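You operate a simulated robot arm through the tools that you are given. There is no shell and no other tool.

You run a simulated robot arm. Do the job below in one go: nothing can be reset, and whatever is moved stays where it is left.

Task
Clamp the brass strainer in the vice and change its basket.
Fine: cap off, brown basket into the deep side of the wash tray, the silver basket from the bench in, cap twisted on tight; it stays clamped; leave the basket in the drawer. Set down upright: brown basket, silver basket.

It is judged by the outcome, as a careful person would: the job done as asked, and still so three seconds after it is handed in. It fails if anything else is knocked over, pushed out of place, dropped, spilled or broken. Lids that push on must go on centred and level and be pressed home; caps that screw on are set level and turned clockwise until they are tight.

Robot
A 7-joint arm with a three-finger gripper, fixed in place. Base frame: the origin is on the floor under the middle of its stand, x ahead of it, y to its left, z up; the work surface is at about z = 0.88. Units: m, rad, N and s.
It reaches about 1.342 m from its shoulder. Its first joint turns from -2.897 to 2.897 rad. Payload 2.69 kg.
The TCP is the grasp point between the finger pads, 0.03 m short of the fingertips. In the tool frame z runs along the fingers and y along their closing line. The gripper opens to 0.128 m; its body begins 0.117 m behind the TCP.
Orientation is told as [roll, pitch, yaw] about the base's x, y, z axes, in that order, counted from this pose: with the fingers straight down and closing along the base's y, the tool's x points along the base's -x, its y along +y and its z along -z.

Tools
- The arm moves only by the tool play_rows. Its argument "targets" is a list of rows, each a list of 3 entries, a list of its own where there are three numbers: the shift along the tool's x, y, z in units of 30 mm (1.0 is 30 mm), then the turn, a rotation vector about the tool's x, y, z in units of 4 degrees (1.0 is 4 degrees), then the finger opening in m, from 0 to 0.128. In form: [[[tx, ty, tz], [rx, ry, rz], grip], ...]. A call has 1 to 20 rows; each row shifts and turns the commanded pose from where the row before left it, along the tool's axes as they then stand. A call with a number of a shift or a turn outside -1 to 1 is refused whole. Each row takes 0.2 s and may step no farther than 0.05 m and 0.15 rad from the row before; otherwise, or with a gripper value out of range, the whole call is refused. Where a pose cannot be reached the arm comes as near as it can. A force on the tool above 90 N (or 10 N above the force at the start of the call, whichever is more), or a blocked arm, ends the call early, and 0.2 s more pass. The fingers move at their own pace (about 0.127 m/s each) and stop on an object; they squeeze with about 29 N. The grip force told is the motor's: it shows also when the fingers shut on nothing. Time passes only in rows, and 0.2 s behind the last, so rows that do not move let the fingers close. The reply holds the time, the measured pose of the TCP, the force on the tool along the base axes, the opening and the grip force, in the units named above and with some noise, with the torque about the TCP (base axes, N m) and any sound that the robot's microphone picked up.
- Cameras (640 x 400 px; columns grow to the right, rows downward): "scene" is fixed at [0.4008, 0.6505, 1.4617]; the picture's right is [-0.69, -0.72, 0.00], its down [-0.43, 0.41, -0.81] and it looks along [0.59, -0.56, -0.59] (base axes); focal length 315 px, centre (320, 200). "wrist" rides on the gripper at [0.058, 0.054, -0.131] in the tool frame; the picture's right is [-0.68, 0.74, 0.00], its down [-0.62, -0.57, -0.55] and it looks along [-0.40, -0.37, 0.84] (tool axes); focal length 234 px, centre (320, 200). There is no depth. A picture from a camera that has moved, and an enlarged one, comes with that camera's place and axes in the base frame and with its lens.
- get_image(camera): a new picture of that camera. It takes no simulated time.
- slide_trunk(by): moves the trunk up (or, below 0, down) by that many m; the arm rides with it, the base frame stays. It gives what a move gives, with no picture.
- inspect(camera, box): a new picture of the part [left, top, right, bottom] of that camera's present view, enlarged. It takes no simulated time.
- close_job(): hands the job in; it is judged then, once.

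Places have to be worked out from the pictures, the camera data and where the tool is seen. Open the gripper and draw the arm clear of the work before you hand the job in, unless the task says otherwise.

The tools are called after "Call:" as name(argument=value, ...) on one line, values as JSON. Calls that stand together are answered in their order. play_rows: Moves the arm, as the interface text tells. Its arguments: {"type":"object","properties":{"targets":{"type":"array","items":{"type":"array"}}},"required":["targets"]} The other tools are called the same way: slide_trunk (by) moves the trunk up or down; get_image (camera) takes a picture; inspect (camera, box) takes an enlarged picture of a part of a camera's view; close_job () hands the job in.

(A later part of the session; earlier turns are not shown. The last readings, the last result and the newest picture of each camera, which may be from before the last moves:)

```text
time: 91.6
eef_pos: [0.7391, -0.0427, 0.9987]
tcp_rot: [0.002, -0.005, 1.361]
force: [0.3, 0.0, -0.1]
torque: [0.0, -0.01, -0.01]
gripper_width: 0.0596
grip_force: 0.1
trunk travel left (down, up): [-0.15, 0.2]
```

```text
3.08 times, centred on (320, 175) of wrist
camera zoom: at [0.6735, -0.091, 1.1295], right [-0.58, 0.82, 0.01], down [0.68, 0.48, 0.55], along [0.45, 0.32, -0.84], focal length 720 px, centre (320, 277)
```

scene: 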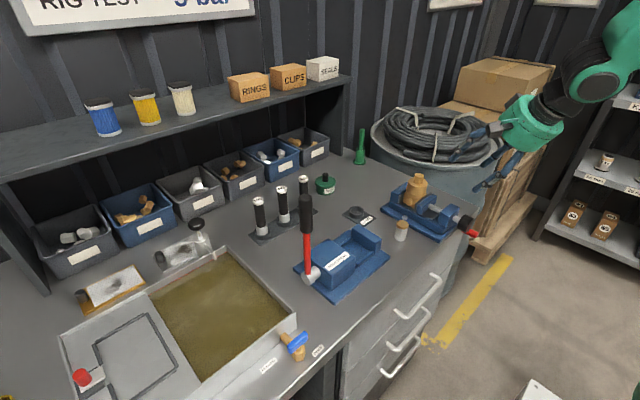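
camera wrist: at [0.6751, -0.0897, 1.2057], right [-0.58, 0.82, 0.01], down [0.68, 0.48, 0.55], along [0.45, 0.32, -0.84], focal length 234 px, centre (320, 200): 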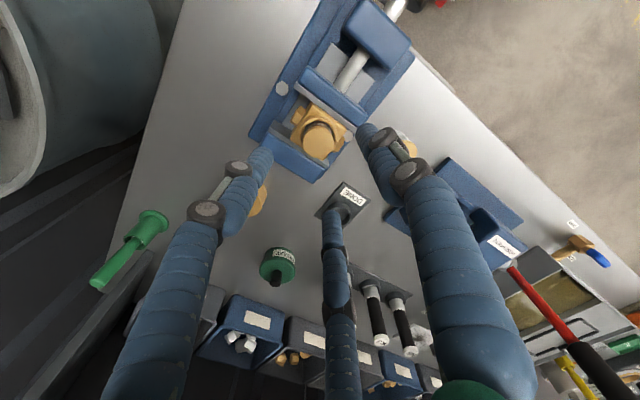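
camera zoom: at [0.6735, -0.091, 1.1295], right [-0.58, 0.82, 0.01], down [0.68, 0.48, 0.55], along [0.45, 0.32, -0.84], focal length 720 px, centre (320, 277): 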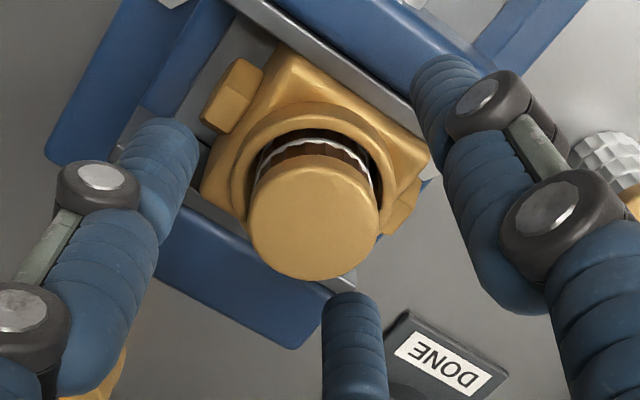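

Centred and clear. Closing on the rim.

Call:
play_rows(targets=[[[0, 0, 0], [0, 0, 0], 0.01], [[0, 0, 0], [0, 0, 0], 0.01], [[0, 0, 0], [0, 0, 0], 0.01]])

Call:
inspect(camera="scene", box=[395, 150, 455, 210])

Call:
inspect(camera="wrist", box=[240, 110, 400, 240])

```text
time: 92.4
eef_pos: [0.7372, -0.0439, 0.9975]
tcp_rot: [0.004, -0.007, 1.361]
force: [3.0, 0.1, 0.2]
torque: [-0.01, -0.11, 0.04]
gripper_width: 0.0285
grip_force: 29.6
trunk travel left (down, up): [-0.15, 0.2]
```

```text
6.67 times, centred on (425, 180) of scene
camera zoom: at [0.4008, 0.6505, 1.4617], right [-0.69, -0.72, 0.0], down [-0.43, 0.41, -0.81], along [0.59, -0.56, -0.59], focal length 2098 px, centre (-380, 333)
```

zoom: 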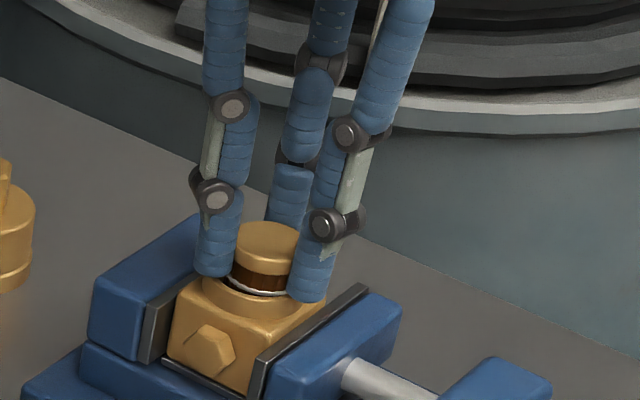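

```text
3.08 times, centred on (320, 175) of wrist
camera zoom: at [0.6738, -0.091, 1.1296], right [-0.58, 0.82, 0.01], down [0.68, 0.48, 0.55], along [0.45, 0.32, -0.84], focal length 720 px, centre (320, 277)
```

zoom: 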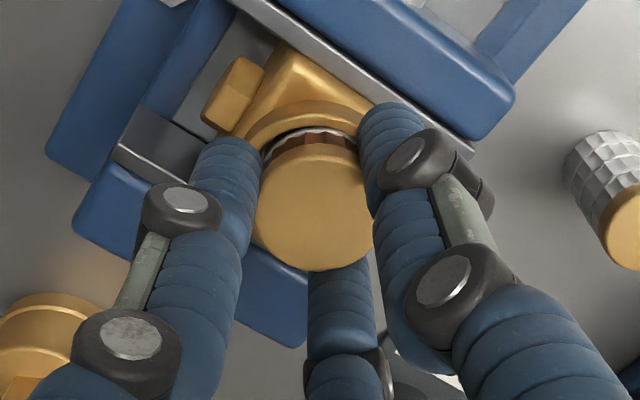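

Gripped at 28.5 mm. Lifting slowly to draw the basket out.

Call:
play_rows(targets=[[[0, 0, -0.2], [0, 0, 0], 0.01], [[0, 0, -0.3], [0, 0, 0], 0.01], [[0, 0, -0.4], [0, 0, 0], 0.01], [[0, 0, 0], [0, 0, 0], 0.01]])

Call:
inspect(camera="scene", box=[385, 130, 465, 210])

```text
time: 93.4
eef_pos: [0.7391, -0.0446, 1.0252]
tcp_rot: [0.004, -0.007, 1.359]
force: [0.0, 0.1, -0.5]
torque: [-0.02, -0.02, 0.01]
gripper_width: 0.0288
grip_force: 28.8
trunk travel left (down, up): [-0.15, 0.2]
```

```text
5.00 times, centred on (425, 170) of scene
camera zoom: at [0.4008, 0.6505, 1.4617], right [-0.69, -0.72, 0.0], down [-0.43, 0.41, -0.81], along [0.59, -0.56, -0.59], focal length 1573 px, centre (-205, 350)
```

zoom: 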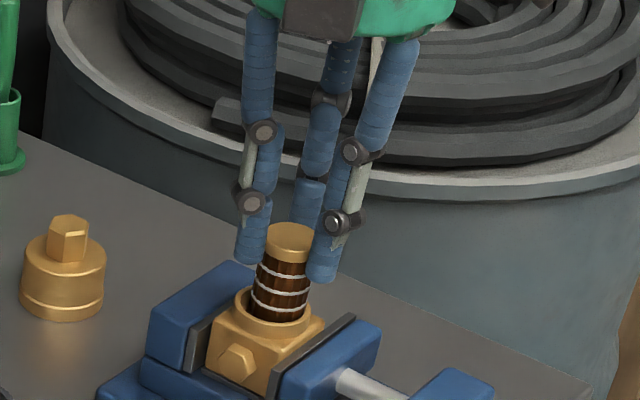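

The brown basket slides out freely. Lifting it to about z = 1.24 so it clears the tall press lever on the way to the tray.

Call:
play_rows(targets=[[[0, 0, -0.7], [0, 0, 0], 0.01], [[0, 0, -0.9], [0, 0, 0], 0.01], [[0, 0, -0.9], [0, 0, 0], 0.01], [[0, 0, -0.9], [0, 0, 0], 0.01], [[0, 0, -0.9], [0, 0, 0], 0.01], [[0, 0, -0.9], [0, 0, 0], 0.01], [[0, 0, -0.9], [0, 0, 0], 0.01], [[0, 0, -0.9], [0, 0, 0], 0.01]])

Call:
get_image(camera="scene")

Call:
get_image(camera="wrist")

```text
time: 95.2
eef_pos: [0.7391, -0.0456, 1.2349]
tcp_rot: [0.003, -0.003, 1.36]
force: [-0.7, -0.5, 0.3]
torque: [-0.02, 0.0, 0.01]
gripper_width: 0.0288
grip_force: 29.2
trunk travel left (down, up): [-0.15, 0.2]
```

```text
taken
```

scene: 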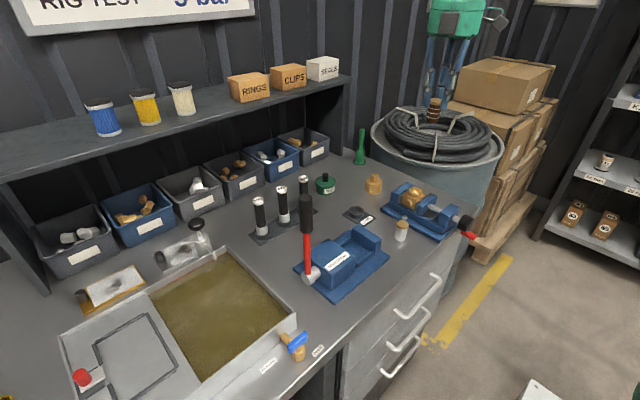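

```text
taken
camera wrist: at [0.6741, -0.0931, 1.3668], right [-0.58, 0.82, 0.01], down [0.68, 0.48, 0.55], along [0.45, 0.32, -0.84], focal length 234 px, centre (320, 200)
```

wrist: 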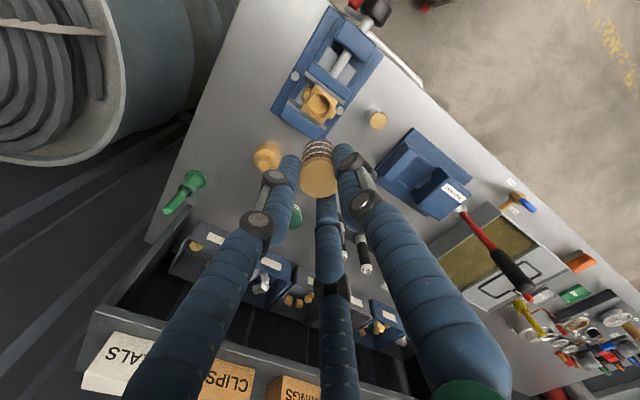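

The basket hangs upright. I'll carry it in two legs, swinging wide (x ≈ 0.87) and high to stay well clear of the red lever, first to y ≈ 0.2.

Call:
play_rows(targets=[[[-0.905, -0.251, -0.1], [0, 0, 0], 0.01], [[-0.905, -0.251, -0.1], [0, 0, 0], 0.01], [[-0.905, -0.251, -0.1], [0, 0, 0], 0.01], [[-0.905, -0.251, -0.1], [0, 0, 0], 0.01], [[-0.905, -0.251, -0.1], [0, 0, 0], 0.01], [[-0.905, -0.251, -0.1], [0, 0, 0], 0.01], [[-0.905, -0.251, -0.1], [0, 0, 0], 0.01], [[-0.905, -0.251, -0.1], [0, 0, 0], 0.01], [[-0.905, -0.251, -0.1], [0, 0, 0], 0.01], [[-0.905, -0.251, -0.1], [0, 0, 0], 0.01]])

Call:
get_image(camera="scene")

Call:
get_image(camera="wrist")

```text
time: 97.4
eef_pos: [0.8687, 0.2061, 1.2657]
tcp_rot: [0.005, -0.002, 1.36]
force: [0.3, -0.2, 0.6]
torque: [0.02, 0.04, 0.02]
gripper_width: 0.029
grip_force: 28.7
trunk travel left (down, up): [-0.15, 0.2]
```

```text
taken
```

scene: 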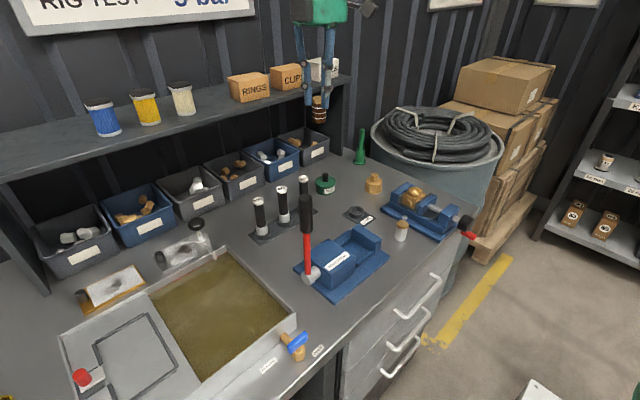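

```text
taken
camera wrist: at [0.8042, 0.1582, 1.3976], right [-0.58, 0.82, 0.01], down [0.68, 0.48, 0.55], along [0.44, 0.32, -0.84], focal length 234 px, centre (320, 200)
```

wrist: 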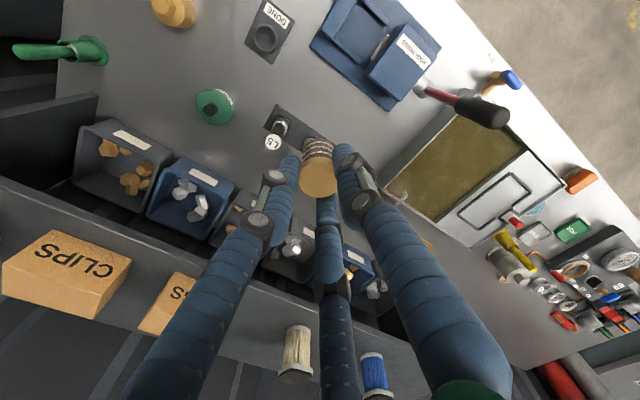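

The way is clear; the lever top sits at about (0.75, 0.34, 1.13), well off the path. Second leg to above the liquid-filled side.

Call:
play_rows(targets=[[[-0.912, 0.299, 0], [0, 0, 0], 0.01], [[-0.912, 0.299, 0], [0, 0, 0], 0.01], [[-0.912, 0.299, 0], [0, 0, 0], 0.01], [[-0.912, 0.299, 0], [0, 0, 0], 0.01], [[-0.912, 0.299, 0], [0, 0, 0], 0.01], [[-0.912, 0.299, 0], [0, 0, 0], 0.01], [[-0.912, 0.299, 0], [0, 0, 0], 0.01], [[-0.912, 0.299, 0], [0, 0, 0], 0.01], [[-0.912, 0.299, 0], [0, 0, 0], 0.01], [[-0.912, 0.299, 0], [0, 0, 0], 0.01], [[-0.912, 0.299, 0], [0, 0, 0], 0.01]])

Call:
get_image(camera="scene")

Call:
get_image(camera="wrist")

```text
time: 99.8
eef_pos: [0.8357, 0.5214, 1.2657]
tcp_rot: [0.003, -0.005, 1.361]
force: [0.5, 0.8, -0.3]
torque: [0.0, -0.06, 0.01]
gripper_width: 0.0288
grip_force: 29.0
trunk travel left (down, up): [-0.15, 0.2]
```

```text
taken
```

scene: 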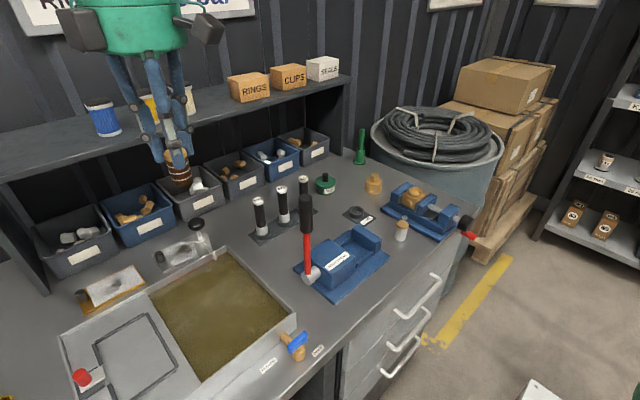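

```text
taken
camera wrist: at [0.771, 0.4744, 1.3987], right [-0.58, 0.82, 0.01], down [0.68, 0.48, 0.55], along [0.45, 0.32, -0.84], focal length 234 px, centre (320, 200)
```

wrist: 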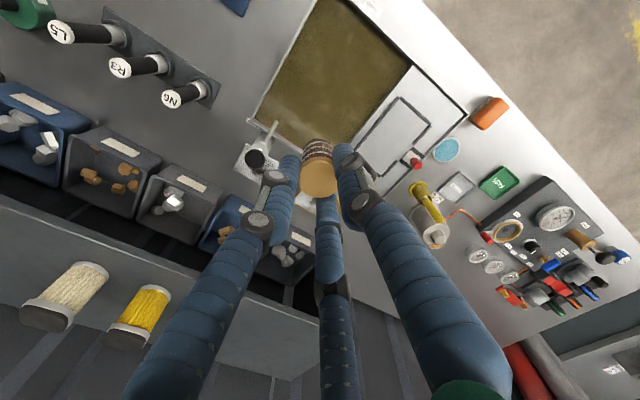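

The tool is right above the middle of the liquid-filled compartment. I'll study both sides of the tray for depth before lowering.

Call:
inspect(camera="scene", box=[50, 230, 310, 400])

Call:
inspect(camera="wrist", box=[240, 0, 520, 200])

Call:
inspect(camera="scene", box=[130, 230, 310, 330])

```text
2.35 times, centred on (180, 315) of scene
camera zoom: at [0.4008, 0.6505, 1.4617], right [-0.69, -0.72, 0.0], down [-0.43, 0.41, -0.81], along [0.59, -0.56, -0.59], focal length 740 px, centre (649, -71)
```

zoom: 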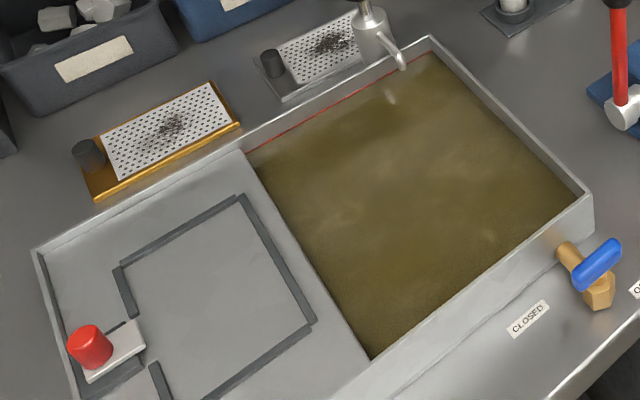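

```text
2.00 times, centred on (380, 100) of wrist
camera zoom: at [0.771, 0.4744, 1.3987], right [-0.58, 0.82, 0.01], down [0.68, 0.48, 0.55], along [0.45, 0.32, -0.84], focal length 468 px, centre (200, 400)
```

zoom: 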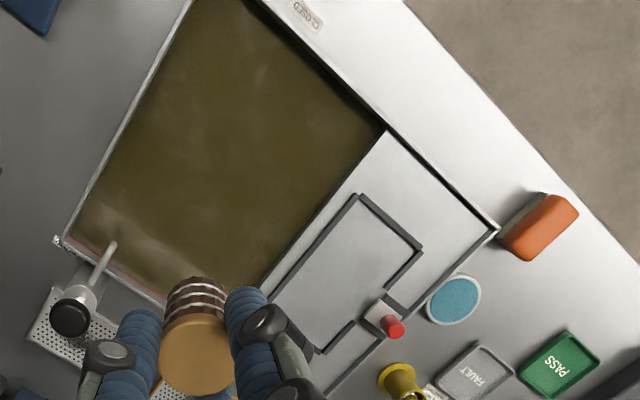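

```text
3.56 times, centred on (220, 280) of scene
camera zoom: at [0.4008, 0.6505, 1.4617], right [-0.69, -0.72, 0.0], down [-0.43, 0.41, -0.81], along [0.59, -0.56, -0.59], focal length 1119 px, centre (676, -84)
```

zoom: 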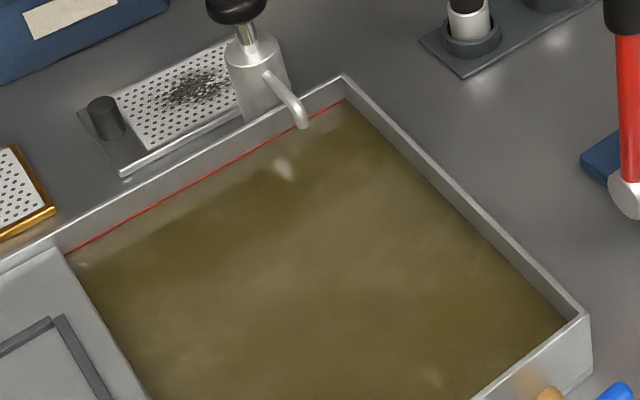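

The right-hand side is the deep, liquid-filled one (the left is a raised drainboard with a channel). I'll lower the basket toward it, stopping a few cm above the expected floor.

Call:
play_rows(targets=[[[0, 0, 0.95], [0, 0, 0], 0.01], [[0, 0, 0.95], [0, 0, 0], 0.01], [[0, 0, 0.95], [0, 0, 0], 0.01], [[0, 0, 0.95], [0, 0, 0], 0.01], [[0, 0, 0.95], [0, 0, 0], 0.01], [[0, 0, 0.95], [0, 0, 0], 0.01], [[0, 0, 0.95], [0, 0, 0], 0.01], [[0, 0, 0.95], [0, 0, 0], 0.01], [[0, 0, 0.6], [0, 0, 0], 0.01], [[0, 0, 0.5], [0, 0, 0], 0.01], [[0, 0, 0], [0, 0, 0], 0.01]])

Call:
get_image(camera="scene")

Call:
get_image(camera="wrist")

```text
time: 102.2
eef_pos: [0.8348, 0.5193, 1.0062]
tcp_rot: [0.004, -0.004, 1.36]
force: [-0.2, -0.1, -0.4]
torque: [-0.02, 0.01, 0.0]
gripper_width: 0.0285
grip_force: 29.8
trunk travel left (down, up): [-0.15, 0.2]
```

```text
taken
```

scene: 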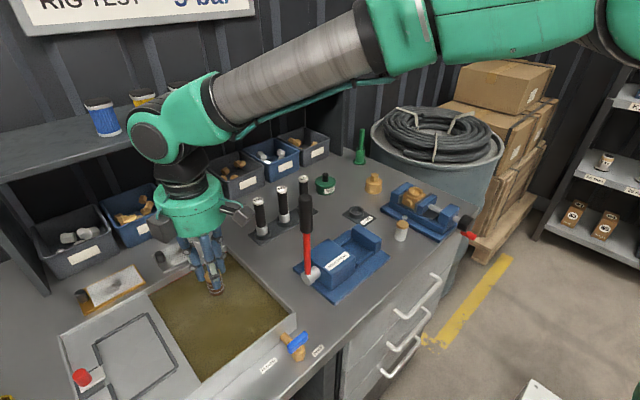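

```text
taken
camera wrist: at [0.7708, 0.4725, 1.1381], right [-0.58, 0.82, 0.01], down [0.68, 0.48, 0.55], along [0.45, 0.32, -0.84], focal length 234 px, centre (320, 200)
```

wrist: 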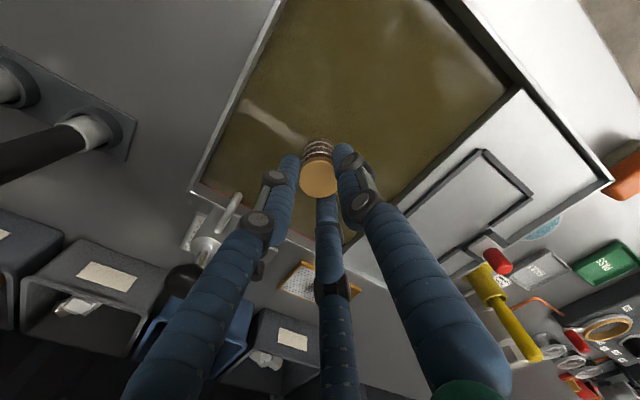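

Position is well inside the compartment. Lowering further in smaller steps and watching the force.

Call:
play_rows(targets=[[[0, 0, 0.4], [0, 0, 0], 0.01], [[0, 0, 0.4], [0, 0, 0], 0.01], [[0, 0, 0.2], [0, 0, 0], 0.01], [[0, 0, 0], [0, 0, 0], 0.01]])

Call:
inspect(camera="scene", box=[140, 210, 310, 340])

```text
time: 103.2
eef_pos: [0.8343, 0.5219, 0.9767]
tcp_rot: [0.004, -0.003, 1.363]
force: [0.1, 0.5, 0.1]
torque: [0.02, 0.03, -0.02]
gripper_width: 0.0288
grip_force: 28.4
trunk travel left (down, up): [-0.15, 0.2]
```

```text
3.08 times, centred on (225, 275) of scene
camera zoom: at [0.4008, 0.6505, 1.4617], right [-0.69, -0.72, 0.0], down [-0.43, 0.41, -0.81], along [0.59, -0.56, -0.59], focal length 968 px, centre (612, -31)
```

zoom: 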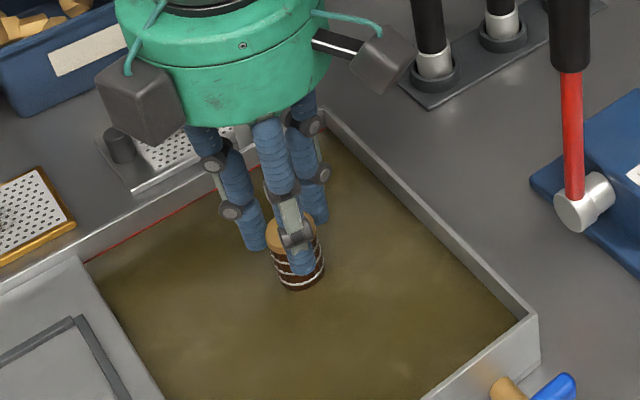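

Basket bottom is about at the liquid surface. Continuing down slowly.

Call:
play_rows(targets=[[[0, 0, 0.2], [0, 0, 0], 0.01], [[0, 0, 0.2], [0, 0, 0], 0.01], [[0, 0, 0], [0, 0, 0], 0.01]])

Call:
inspect(camera="scene", box=[140, 210, 310, 340])

```text
time: 104.0
eef_pos: [0.8351, 0.5224, 0.965]
tcp_rot: [0.004, -0.005, 1.362]
force: [-0.8, 0.3, -0.1]
torque: [-0.02, 0.04, -0.02]
gripper_width: 0.0289
grip_force: 29.3
trunk travel left (down, up): [-0.15, 0.2]
```

```text
3.08 times, centred on (225, 275) of scene
camera zoom: at [0.4008, 0.6505, 1.4617], right [-0.69, -0.72, 0.0], down [-0.43, 0.41, -0.81], along [0.59, -0.56, -0.59], focal length 968 px, centre (612, -31)
```

zoom: 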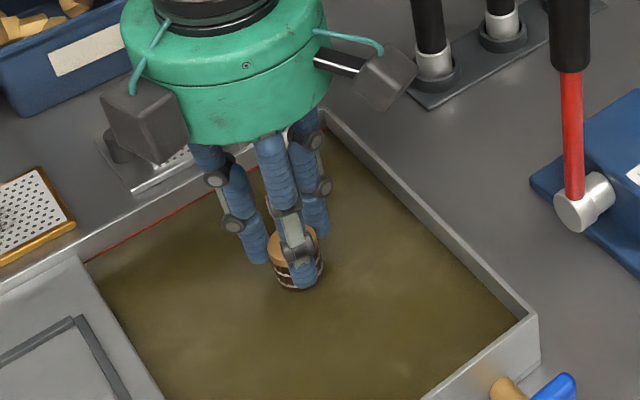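

The basket's lower part is submerged, no floor contact yet. Continuing in ~3 mm steps.

Call:
play_rows(targets=[[[0, 0, 0.1], [0, 0, 0], 0.01], [[0, 0, 0.1], [0, 0, 0], 0.01], [[0, 0, 0], [0, 0, 0], 0.01]])

Call:
play_rows(targets=[[[0, 0, 0.1], [0, 0, 0], 0.01], [[0, 0, 0], [0, 0, 0], 0.01]])

```text
time: 104.8
eef_pos: [0.8338, 0.5226, 0.9594]
tcp_rot: [0.003, -0.002, 1.361]
force: [0.9, 0.3, -0.3]
torque: [0.0, 0.02, -0.02]
gripper_width: 0.0286
grip_force: 28.9
trunk travel left (down, up): [-0.15, 0.2]
```

```text
time: 105.4
eef_pos: [0.8334, 0.5228, 0.9544]
tcp_rot: [0.002, -0.003, 1.362]
force: [0.5, -0.8, -0.1]
torque: [0.01, -0.04, 0.01]
gripper_width: 0.0287
grip_force: 28.7
trunk travel left (down, up): [-0.15, 0.2]
```

Call:
play_rows(targets=[[[0, 0, 0.1], [0, 0, 0], 0.01], [[0, 0, 0], [0, 0, 0], 0.01]])

Call:
play_rows(targets=[[[0, 0, 0.08], [0, 0, 0], 0.01], [[0, 0, 0], [0, 0, 0], 0.01]])

```text
time: 106.0
eef_pos: [0.835, 0.5219, 0.9532]
tcp_rot: [0.003, -0.007, 1.36]
force: [-0.1, 0.4, 3.0]
torque: [-0.03, 0.02, 0.01]
gripper_width: 0.029
grip_force: 29.5
trunk travel left (down, up): [-0.15, 0.2]
```

```text
time: 106.6
eef_pos: [0.8336, 0.5225, 0.9522]
tcp_rot: [-0.001, -0.006, 1.362]
force: [-1.7, 2.6, 18.5]
torque: [0.08, 0.1, 0.03]
gripper_width: 0.0287
grip_force: 29.0
trunk travel left (down, up): [-0.15, 0.2]
```

The basket is on the floor of the deep side (18 N contact). Easing off, opening, rising straight up.

Call:
play_rows(targets=[[[0, 0, -0.07], [0, 0, 0], 0.01], [[0, 0, 0], [0, 0, 0], 0.05], [[0, 0, 0], [0, 0, 0], 0.06], [[0, 0, -0.3], [0, 0, 0], 0.06], [[0, 0, -0.8], [0, 0, 0], 0.06], [[0, 0, -0.9], [0, 0, 0], 0.06], [[0, 0, -0.9], [0, 0, 0], 0.06], [[0, 0, -0.9], [0, 0, 0], 0.06], [[0, 0, -0.9], [0, 0, 0], 0.06]])

Call:
inspect(camera="scene", box=[140, 210, 310, 340])

Call:
get_image(camera="wrist")

```text
time: 108.6
eef_pos: [0.8335, 0.5202, 1.0934]
tcp_rot: [0.004, -0.005, 1.362]
force: [0.1, -0.3, -0.2]
torque: [-0.01, -0.04, 0.01]
gripper_width: 0.0604
grip_force: 0.0
trunk travel left (down, up): [-0.15, 0.2]
```

```text
3.08 times, centred on (225, 275) of scene
camera zoom: at [0.4008, 0.6505, 1.4617], right [-0.69, -0.72, 0.0], down [-0.43, 0.41, -0.81], along [0.59, -0.56, -0.59], focal length 968 px, centre (612, -31)
```

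zoom: 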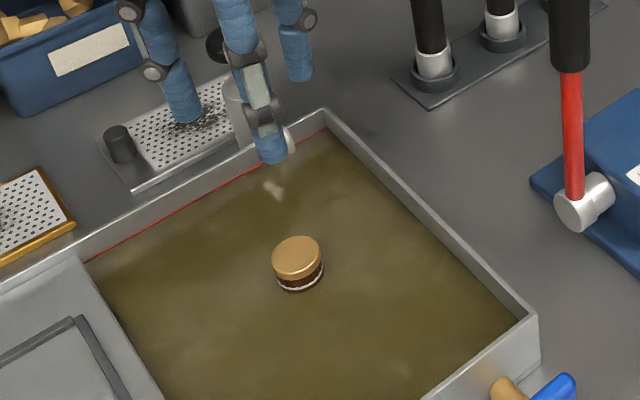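

```text
taken
camera wrist: at [0.7692, 0.4734, 1.2257], right [-0.58, 0.82, 0.01], down [0.68, 0.48, 0.55], along [0.45, 0.32, -0.84], focal length 234 px, centre (320, 200)
```

wrist: 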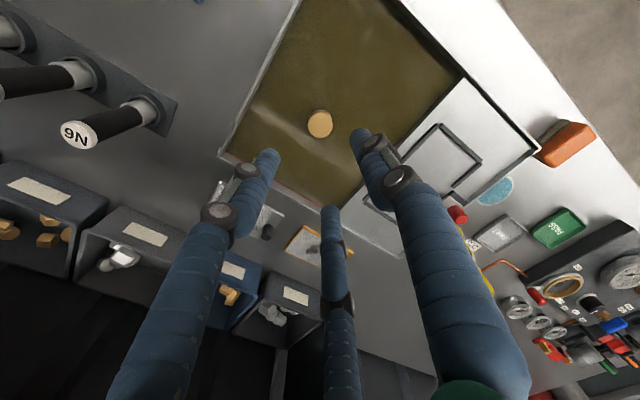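

The brown basket stands upright in the deep side with its rim above the liquid. Rising and heading back along the same safe route for the silver basket.

Call:
play_rows(targets=[[[0, 0, -0.95], [0, 0, 0], 0.08], [[0, 0, -0.95], [0, 0, 0], 0.08], [[0, 0, -0.95], [0, 0, 0], 0.08], [[0, 0, -0.95], [0, 0, 0], 0.08], [[0, 0, -0.95], [0, 0, 0], 0.08], [[0.912, -0.299, 0], [0, 0, 0], 0.08], [[0.912, -0.299, 0], [0, 0, 0], 0.08], [[0.912, -0.299, 0], [0, 0, 0], 0.08], [[0.912, -0.299, 0], [0, 0, 0], 0.08], [[0.912, -0.299, 0], [0, 0, 0], 0.08], [[0.912, -0.299, 0], [0, 0, 0], 0.08], [[0.912, -0.299, 0], [0, 0, 0], 0.08], [[0.912, -0.299, 0], [0, 0, 0], 0.08], [[0.912, -0.299, 0], [0, 0, 0], 0.08], [[0.912, -0.299, 0], [0, 0, 0], 0.08], [[0.912, -0.299, 0], [0, 0, 0], 0.08]])

Call:
play_rows(targets=[[[0.717, 0.5675, 0], [0, 0, 0], 0.08], [[0.717, 0.5675, 0], [0, 0, 0], 0.08], [[0.717, 0.5675, 0], [0, 0, 0], 0.08], [[0.717, 0.5675, 0], [0, 0, 0], 0.08], [[0.717, 0.5675, 0], [0, 0, 0], 0.08], [[0.717, 0.5675, 0], [0, 0, 0], 0.08], [[0.717, 0.5675, 0], [0, 0, 0], 0.08], [[0.717, 0.5675, 0], [0, 0, 0], 0.08], [[0, 0, 0], [0, 0, 0], 0.08]])

Call:
get_image(camera="wrist")

Call:
get_image(camera="scene")

```text
time: 112.0
eef_pos: [0.865, 0.2076, 1.2366]
tcp_rot: [0.002, -0.005, 1.359]
force: [0.5, 0.4, 0.1]
torque: [0.02, -0.02, 0.0]
gripper_width: 0.0802
grip_force: 0.1
trunk travel left (down, up): [-0.15, 0.2]
```

```text
time: 114.0
eef_pos: [0.6995, 0.0641, 1.2331]
tcp_rot: [0.004, -0.004, 1.362]
force: [0.5, 0.5, 0.7]
torque: [0.03, -0.06, -0.01]
gripper_width: 0.0799
grip_force: 0.0
trunk travel left (down, up): [-0.15, 0.2]
```

```text
taken
camera wrist: at [0.6347, 0.0164, 1.3654], right [-0.58, 0.82, 0.01], down [0.68, 0.48, 0.55], along [0.45, 0.32, -0.84], focal length 234 px, centre (320, 200)
```

wrist: 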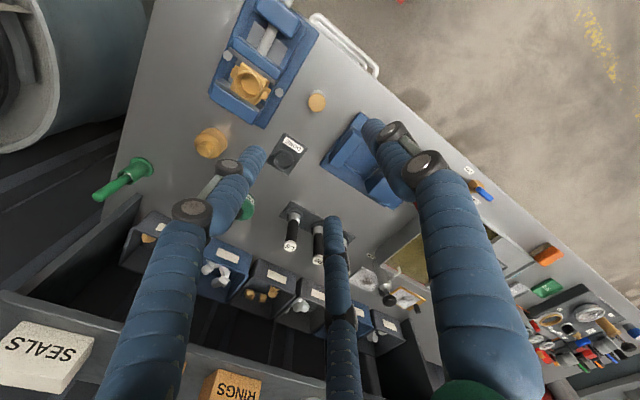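

```text
taken
```

scene: 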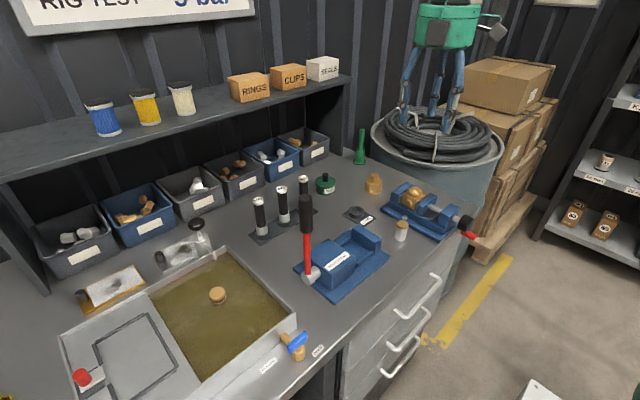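

The silver basket is right under the tool axis. Descending to z ≈ 1.02 for a precise look.

Call:
play_rows(targets=[[[0, 0, 0.89], [0, 0, 0], 0.07], [[0, 0, 0.89], [0, 0, 0], 0.07], [[0, 0, 0.89], [0, 0, 0], 0.07], [[0, 0, 0.89], [0, 0, 0], 0.07], [[0, 0, 0.89], [0, 0, 0], 0.07], [[0, 0, 0.89], [0, 0, 0], 0.07], [[0, 0, 0.89], [0, 0, 0], 0.07], [[0, 0, 0.89], [0, 0, 0], 0.07], [[0, 0, 0], [0, 0, 0], 0.06]])

Call:
get_image(camera="wrist")

Call:
inspect(camera="wrist", box=[260, 90, 380, 190])

Call:
inspect(camera="scene", box=[370, 170, 450, 250])

```text
time: 116.0
eef_pos: [0.7008, 0.0668, 1.022]
tcp_rot: [0.003, -0.006, 1.36]
force: [0.6, 0.5, -0.2]
torque: [-0.01, 0.06, 0.01]
gripper_width: 0.06
grip_force: 0.1
trunk travel left (down, up): [-0.15, 0.2]
```

```text
taken
camera wrist: at [0.6353, 0.0186, 1.153], right [-0.58, 0.82, 0.01], down [0.68, 0.48, 0.55], along [0.45, 0.32, -0.84], focal length 234 px, centre (320, 200)
```

wrist: 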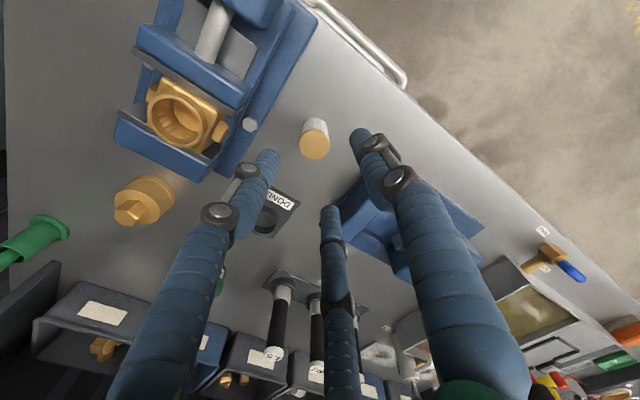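

```text
4.00 times, centred on (320, 140) of wrist
camera zoom: at [0.6353, 0.0186, 1.153], right [-0.58, 0.82, 0.01], down [0.68, 0.48, 0.55], along [0.45, 0.32, -0.84], focal length 937 px, centre (320, 440)
```

zoom: 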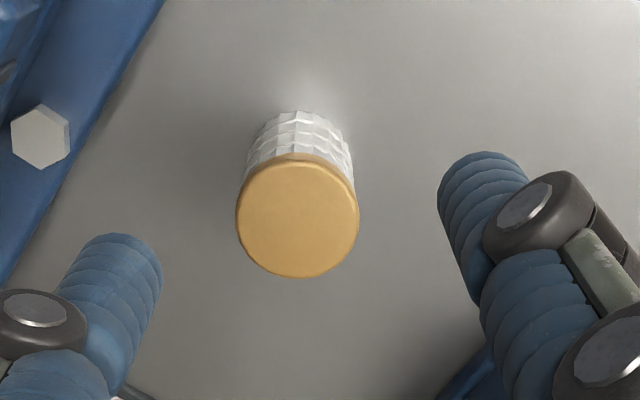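

```text
5.00 times, centred on (410, 210) of scene
camera zoom: at [0.4008, 0.6505, 1.4617], right [-0.69, -0.72, 0.0], down [-0.43, 0.41, -0.81], along [0.59, -0.56, -0.59], focal length 1573 px, centre (-130, 150)
```

zoom: 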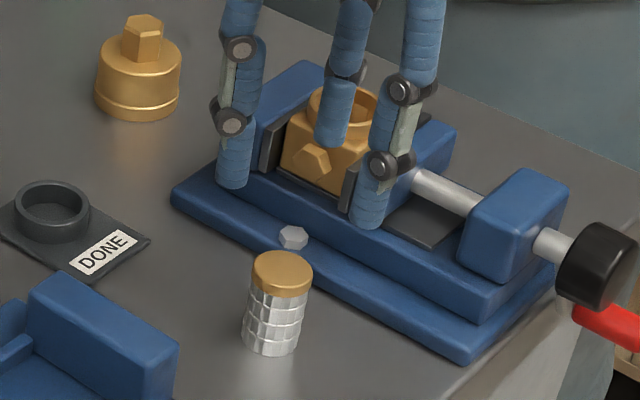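

The rim centre is at about (0.703, 0.060). I'll correct 5 mm and descend to the same grip height relative to the rim as used on the brown basket.

Call:
play_rows(targets=[[[0.122, -0.131, 0.7], [0, 0, 0], 0.06], [[0, 0, 0.8], [0, 0, 0], 0.06], [[0, 0, 0.7], [0, 0, 0], 0.06], [[0, 0, 0.3], [0, 0, 0], 0.06], [[0, 0, 0], [0, 0, 0], 0.06]])

Call:
inspect(camera="wrist", box=[240, 110, 400, 240])

Call:
inspect(camera="scene", box=[370, 170, 450, 250])

```text
time: 117.2
eef_pos: [0.7024, 0.0616, 0.9459]
tcp_rot: [0.004, -0.006, 1.358]
force: [-0.5, -0.7, -0.6]
torque: [-0.04, 0.03, 0.0]
gripper_width: 0.0605
grip_force: 0.2
trunk travel left (down, up): [-0.15, 0.2]
```

```text
3.08 times, centred on (320, 175) of wrist
camera zoom: at [0.637, 0.0155, 1.0778], right [-0.58, 0.82, 0.01], down [0.68, 0.48, 0.55], along [0.45, 0.32, -0.84], focal length 720 px, centre (320, 277)
```

zoom: 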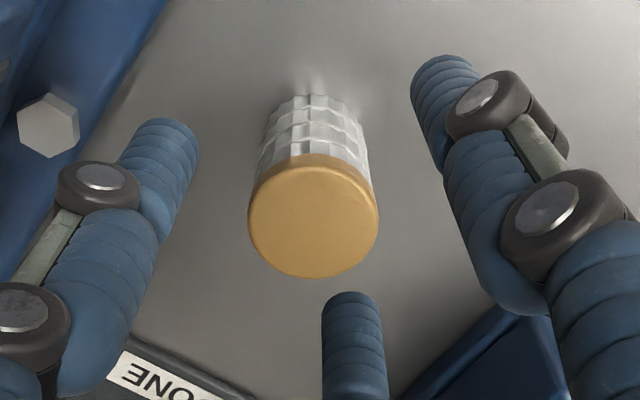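

```text
5.00 times, centred on (410, 210) of scene
camera zoom: at [0.4008, 0.6505, 1.4617], right [-0.69, -0.72, 0.0], down [-0.43, 0.41, -0.81], along [0.59, -0.56, -0.59], focal length 1573 px, centre (-130, 150)
```

zoom: 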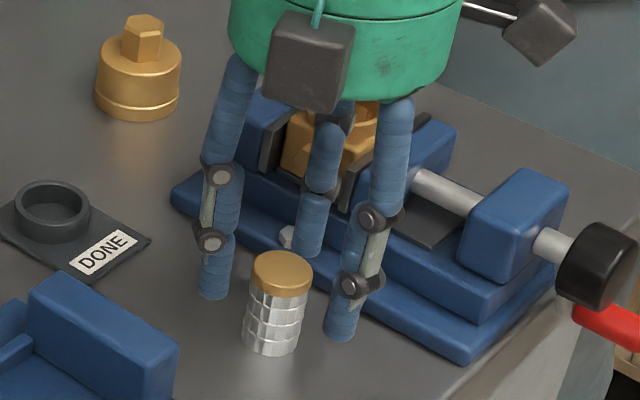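

Centred on the rim. Closing.

Call:
play_rows(targets=[[[0, 0, 0], [0, 0, 0], 0.01], [[0, 0, 0], [0, 0, 0], 0.01], [[0, 0, 0], [0, 0, 0], 0.01]])

Call:
play_rows(targets=[[[0, 0, -0.3], [0, 0, 0], 0.01], [[0, 0, -0.7], [0, 0, 0], 0.01], [[0, 0, -0.9], [0, 0, 0], 0.01], [[0, 0, -0.9], [0, 0, 0], 0.01], [[0, 0, -0.9], [0, 0, 0], 0.01], [[0, 0, 0], [0, 0, 0], 0.01]])

Call:
inspect(camera="scene", box=[370, 130, 460, 220])

Call:
inspect(camera="wrist", box=[240, 110, 400, 240])

```text
time: 118.0
eef_pos: [0.7017, 0.0635, 0.9448]
tcp_rot: [0.005, -0.007, 1.362]
force: [-0.1, -0.1, 1.4]
torque: [0.01, -0.02, -0.02]
gripper_width: 0.0287
grip_force: 29.5
trunk travel left (down, up): [-0.15, 0.2]
```

```text
time: 119.4
eef_pos: [0.7021, 0.0608, 1.0561]
tcp_rot: [0.004, -0.005, 1.361]
force: [-0.3, -0.7, -0.6]
torque: [0.0, -0.03, 0.02]
gripper_width: 0.0286
grip_force: 28.6
trunk travel left (down, up): [-0.15, 0.2]
```

```text
4.44 times, centred on (415, 175) of scene
camera zoom: at [0.4008, 0.6505, 1.4617], right [-0.69, -0.72, 0.0], down [-0.43, 0.41, -0.81], along [0.59, -0.56, -0.59], focal length 1399 px, centre (-102, 311)
```

zoom: 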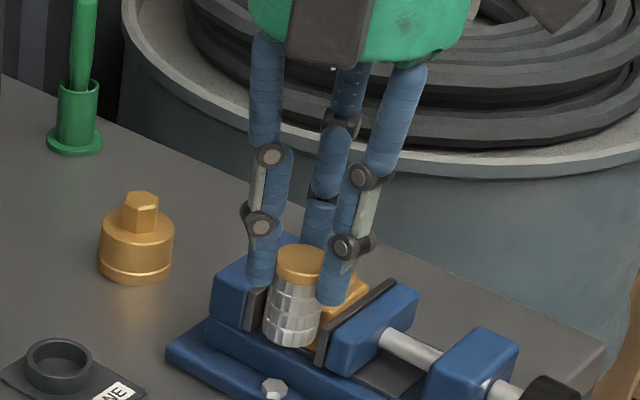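

```text
3.08 times, centred on (320, 175) of wrist
camera zoom: at [0.6376, 0.0133, 1.1886], right [-0.58, 0.82, 0.01], down [0.68, 0.48, 0.55], along [0.45, 0.32, -0.84], focal length 720 px, centre (320, 277)
```

zoom: 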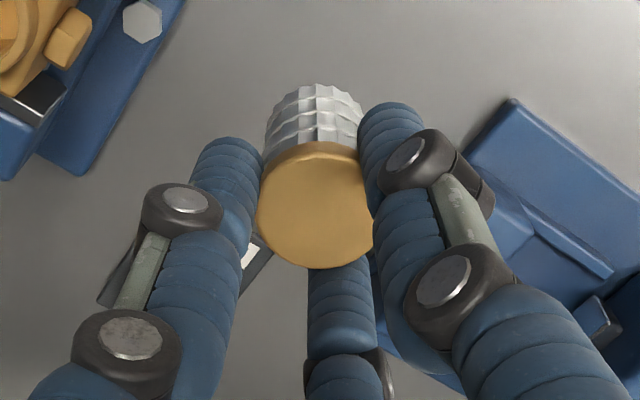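

The silver basket is held upright. Moving it over the strainer body (target (0.739, -0.0456)), bottom about 4 cm above the collar.

Call:
play_rows(targets=[[[0, 0, -0.6], [0, 0, 0], 0.01], [[0.7875, -0.476, -0.05], [0, 0, 0], 0.01], [[0.7875, -0.476, -0.05], [0, 0, 0], 0.01], [[0.7875, -0.476, 0], [0, 0, 0], 0.01], [[0.7875, -0.476, 0], [0, 0, 0], 0.01], [[0, 0, 0], [0, 0, 0], 0.01]])

Call:
get_image(camera="wrist")

Call:
inspect(camera="wrist", box=[260, 80, 380, 200])

Call:
inspect(camera="scene", box=[385, 130, 465, 220])

```text
time: 120.8
eef_pos: [0.7378, -0.0456, 1.0791]
tcp_rot: [0.003, -0.005, 1.362]
force: [0.2, -0.1, -0.3]
torque: [0.0, 0.01, -0.06]
gripper_width: 0.0286
grip_force: 28.9
trunk travel left (down, up): [-0.15, 0.2]
```

```text
taken
camera wrist: at [0.6733, -0.0924, 1.2106], right [-0.58, 0.82, 0.01], down [0.68, 0.48, 0.55], along [0.45, 0.32, -0.84], focal length 234 px, centre (320, 200)
```

wrist: 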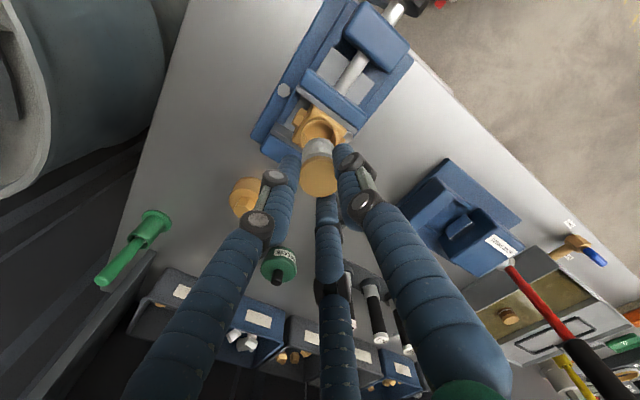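

```text
3.33 times, centred on (320, 140) of wrist
camera zoom: at [0.6733, -0.0924, 1.2106], right [-0.58, 0.82, 0.01], down [0.68, 0.48, 0.55], along [0.45, 0.32, -0.84], focal length 781 px, centre (320, 400)
```

zoom: 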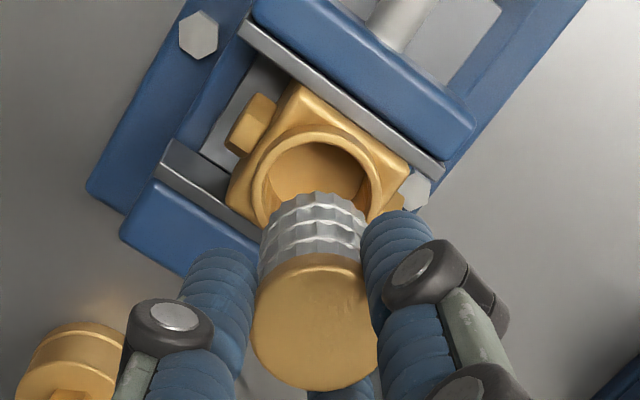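

```text
4.44 times, centred on (425, 175) of scene
camera zoom: at [0.4008, 0.6505, 1.4617], right [-0.69, -0.72, 0.0], down [-0.43, 0.41, -0.81], along [0.59, -0.56, -0.59], focal length 1399 px, centre (-147, 311)
```

zoom: 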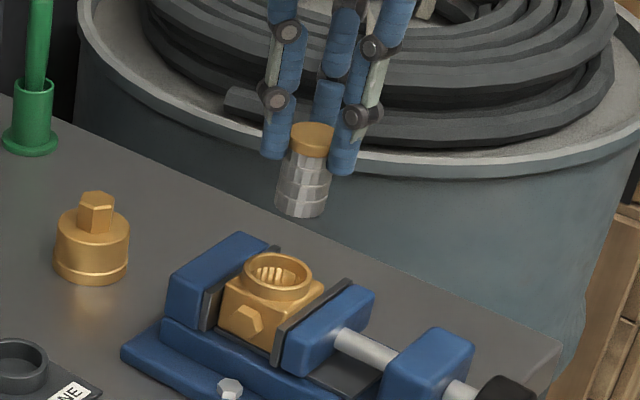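

The bore and basket are aligned within about 1 mm. Lowering until the basket's bottom is just above the collar, then re-checking.

Call:
play_rows(targets=[[[0.02, -0.025, 0.5], [0, 0, 0], 0.01], [[0, 0, 0.5], [0, 0, 0], 0.01], [[0, 0, 0.4], [0, 0, 0], 0.01], [[0, 0, 0], [0, 0, 0], 0.01]])

Call:
inspect(camera="wrist", box=[260, 100, 380, 220])

Call:
inspect(camera="scene", box=[395, 150, 455, 210])

```text
time: 121.8
eef_pos: [0.7388, -0.0421, 1.0346]
tcp_rot: [0.002, -0.004, 1.362]
force: [0.0, -0.1, -0.1]
torque: [-0.01, 0.0, 0.0]
gripper_width: 0.0286
grip_force: 28.9
trunk travel left (down, up): [-0.15, 0.2]
```

```text
3.33 times, centred on (320, 160) of wrist
camera zoom: at [0.6742, -0.0896, 1.1679], right [-0.58, 0.82, 0.01], down [0.68, 0.48, 0.55], along [0.45, 0.32, -0.84], focal length 781 px, centre (320, 333)
```

zoom: 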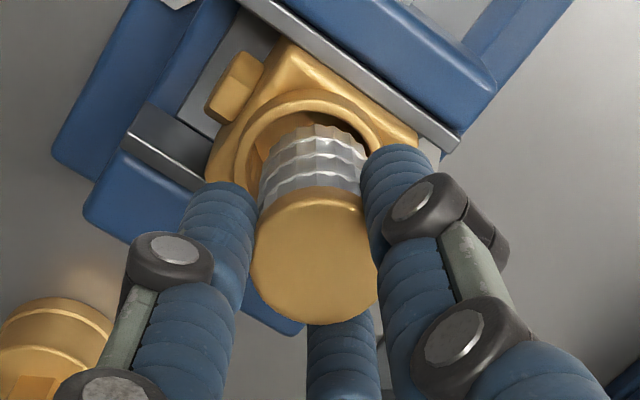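

```text
6.67 times, centred on (425, 180) of scene
camera zoom: at [0.4008, 0.6505, 1.4617], right [-0.69, -0.72, 0.0], down [-0.43, 0.41, -0.81], along [0.59, -0.56, -0.59], focal length 2098 px, centre (-380, 333)
```

zoom: 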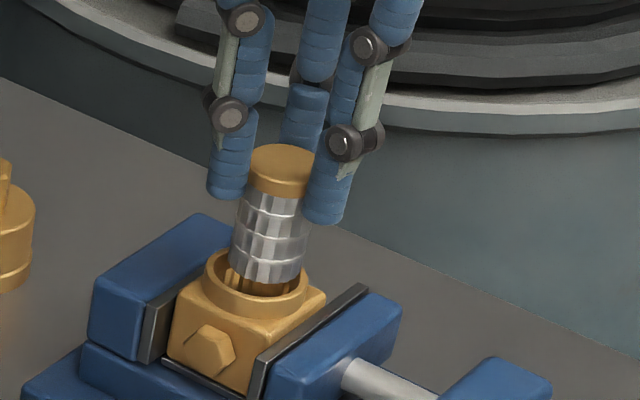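

The basket needs about 2 mm toward -y to be centred over the bore. Applying that and lowering slowly into the body, watching forces.

Call:
play_rows(targets=[[[0.065, -0.014, 0.1], [0, 0, 0], 0.01], [[0, 0, 0.2], [0, 0, 0], 0.01], [[0, 0, 0.2], [0, 0, 0], 0.01], [[0, 0, 0], [0, 0, 0], 0.01]])

Call:
inspect(camera="wrist", box=[260, 100, 380, 220])

Call:
inspect(camera="scene", box=[395, 150, 455, 210])

```text
time: 122.8
eef_pos: [0.7394, -0.0443, 1.0221]
tcp_rot: [0.0, -0.006, 1.363]
force: [4.1, 7.1, 18.4]
torque: [0.22, 0.0, -0.02]
gripper_width: 0.0286
grip_force: 29.0
trunk travel left (down, up): [-0.15, 0.2]
```

```text
3.33 times, centred on (320, 160) of wrist
camera zoom: at [0.6745, -0.0924, 1.1541], right [-0.58, 0.82, 0.0], down [0.68, 0.48, 0.55], along [0.45, 0.32, -0.83], focal length 781 px, centre (320, 333)
```

zoom: 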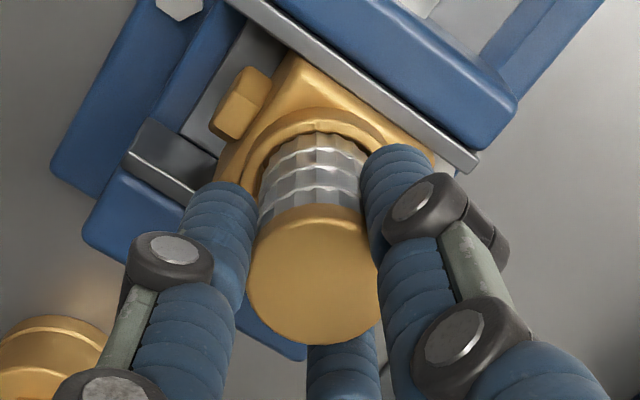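

```text
6.67 times, centred on (425, 180) of scene
camera zoom: at [0.4008, 0.6505, 1.4617], right [-0.69, -0.72, 0.0], down [-0.43, 0.41, -0.81], along [0.59, -0.56, -0.59], focal length 2098 px, centre (-380, 333)
```

zoom: 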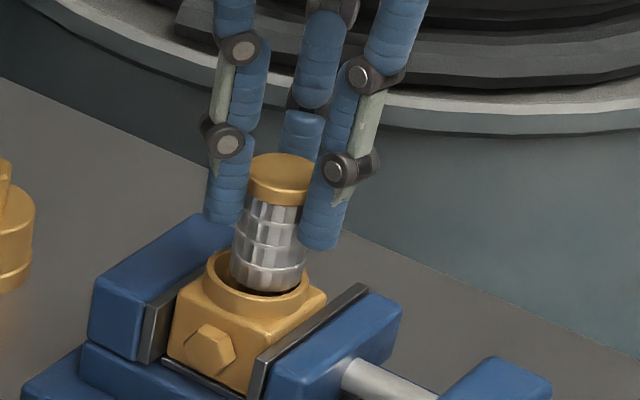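

The basket touched the collar: the force/torque and the scene view say its bottom sits ~3–4 mm too far toward (-x, -y). I'll lift 6 mm, shift (+3, +3) mm, and look again.

Call:
play_rows(targets=[[[0, 0, -0.25], [0, 0, 0], 0.01], [[-0.119, -0.077, 0], [0, 0, 0], 0.01], [[0, 0, 0], [0, 0, 0], 0.01]])

Call:
inspect(camera="wrist", box=[260, 100, 380, 220])

Call:
inspect(camera="scene", box=[400, 160, 440, 200])

```text
time: 123.6
eef_pos: [0.743, -0.0432, 1.0273]
tcp_rot: [0.006, -0.003, 1.362]
force: [0.6, -0.3, -1.0]
torque: [-0.03, 0.04, 0.0]
gripper_width: 0.029
grip_force: 28.9
trunk travel left (down, up): [-0.15, 0.2]
```

```text
3.33 times, centred on (320, 160) of wrist
camera zoom: at [0.6783, -0.0894, 1.1589], right [-0.58, 0.82, 0.01], down [0.68, 0.48, 0.55], along [0.44, 0.32, -0.84], focal length 781 px, centre (320, 333)
```

zoom: 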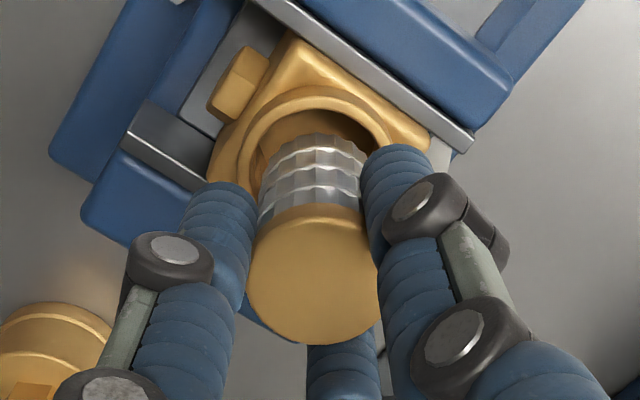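

```text
10.00 times, centred on (420, 180) of scene
camera zoom: at [0.4008, 0.6505, 1.4617], right [-0.69, -0.72, 0.0], down [-0.43, 0.41, -0.81], along [0.59, -0.56, -0.59], focal length 3147 px, centre (-680, 400)
```

zoom: 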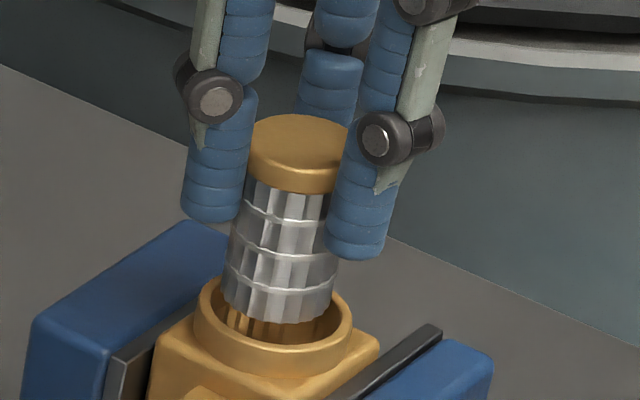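

Rechecking geometry with the collar's true size (outer r 22 mm, bore r ~17 mm): I overshot; the ideal tool position is about (0.7405, -0.046). Moving back ~3 mm and trying again gently.

Call:
play_rows(targets=[[[0.085, 0.077, 0], [0, 0, 0], 0.01], [[0, 0, 0.1], [0, 0, 0], 0.01], [[0, 0, 0], [0, 0, 0], 0.01]])

Call:
inspect(camera="wrist", box=[280, 110, 360, 170])

Call:
inspect(camera="scene", box=[400, 160, 440, 200])

```text
time: 124.4
eef_pos: [0.7393, -0.0426, 1.0239]
tcp_rot: [0.004, -0.006, 1.359]
force: [0.0, 0.2, -0.3]
torque: [0.01, -0.02, 0.02]
gripper_width: 0.0286
grip_force: 29.0
trunk travel left (down, up): [-0.15, 0.2]
```

```text
6.67 times, centred on (320, 140) of wrist
camera zoom: at [0.6749, -0.0914, 1.1561], right [-0.58, 0.82, 0.01], down [0.68, 0.48, 0.55], along [0.45, 0.32, -0.84], focal length 1561 px, centre (320, 600)
```

zoom: 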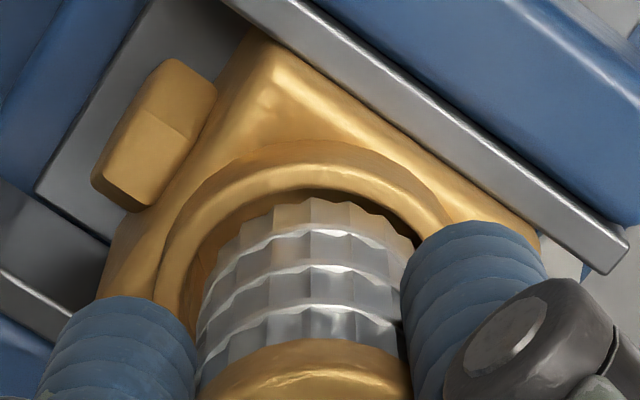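

```text
10.00 times, centred on (420, 180) of scene
camera zoom: at [0.4008, 0.6505, 1.4617], right [-0.69, -0.72, 0.0], down [-0.43, 0.41, -0.81], along [0.59, -0.56, -0.59], focal length 3147 px, centre (-680, 400)
```

zoom: 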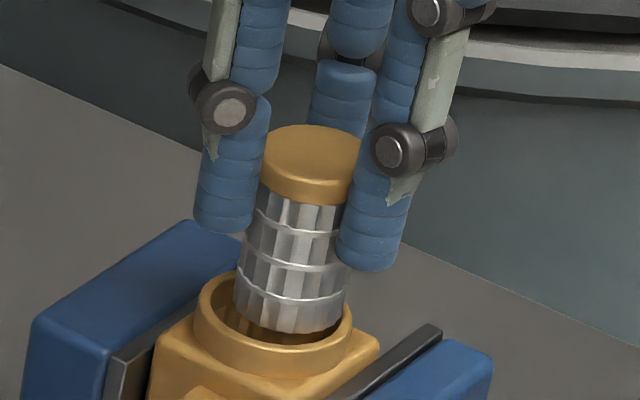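

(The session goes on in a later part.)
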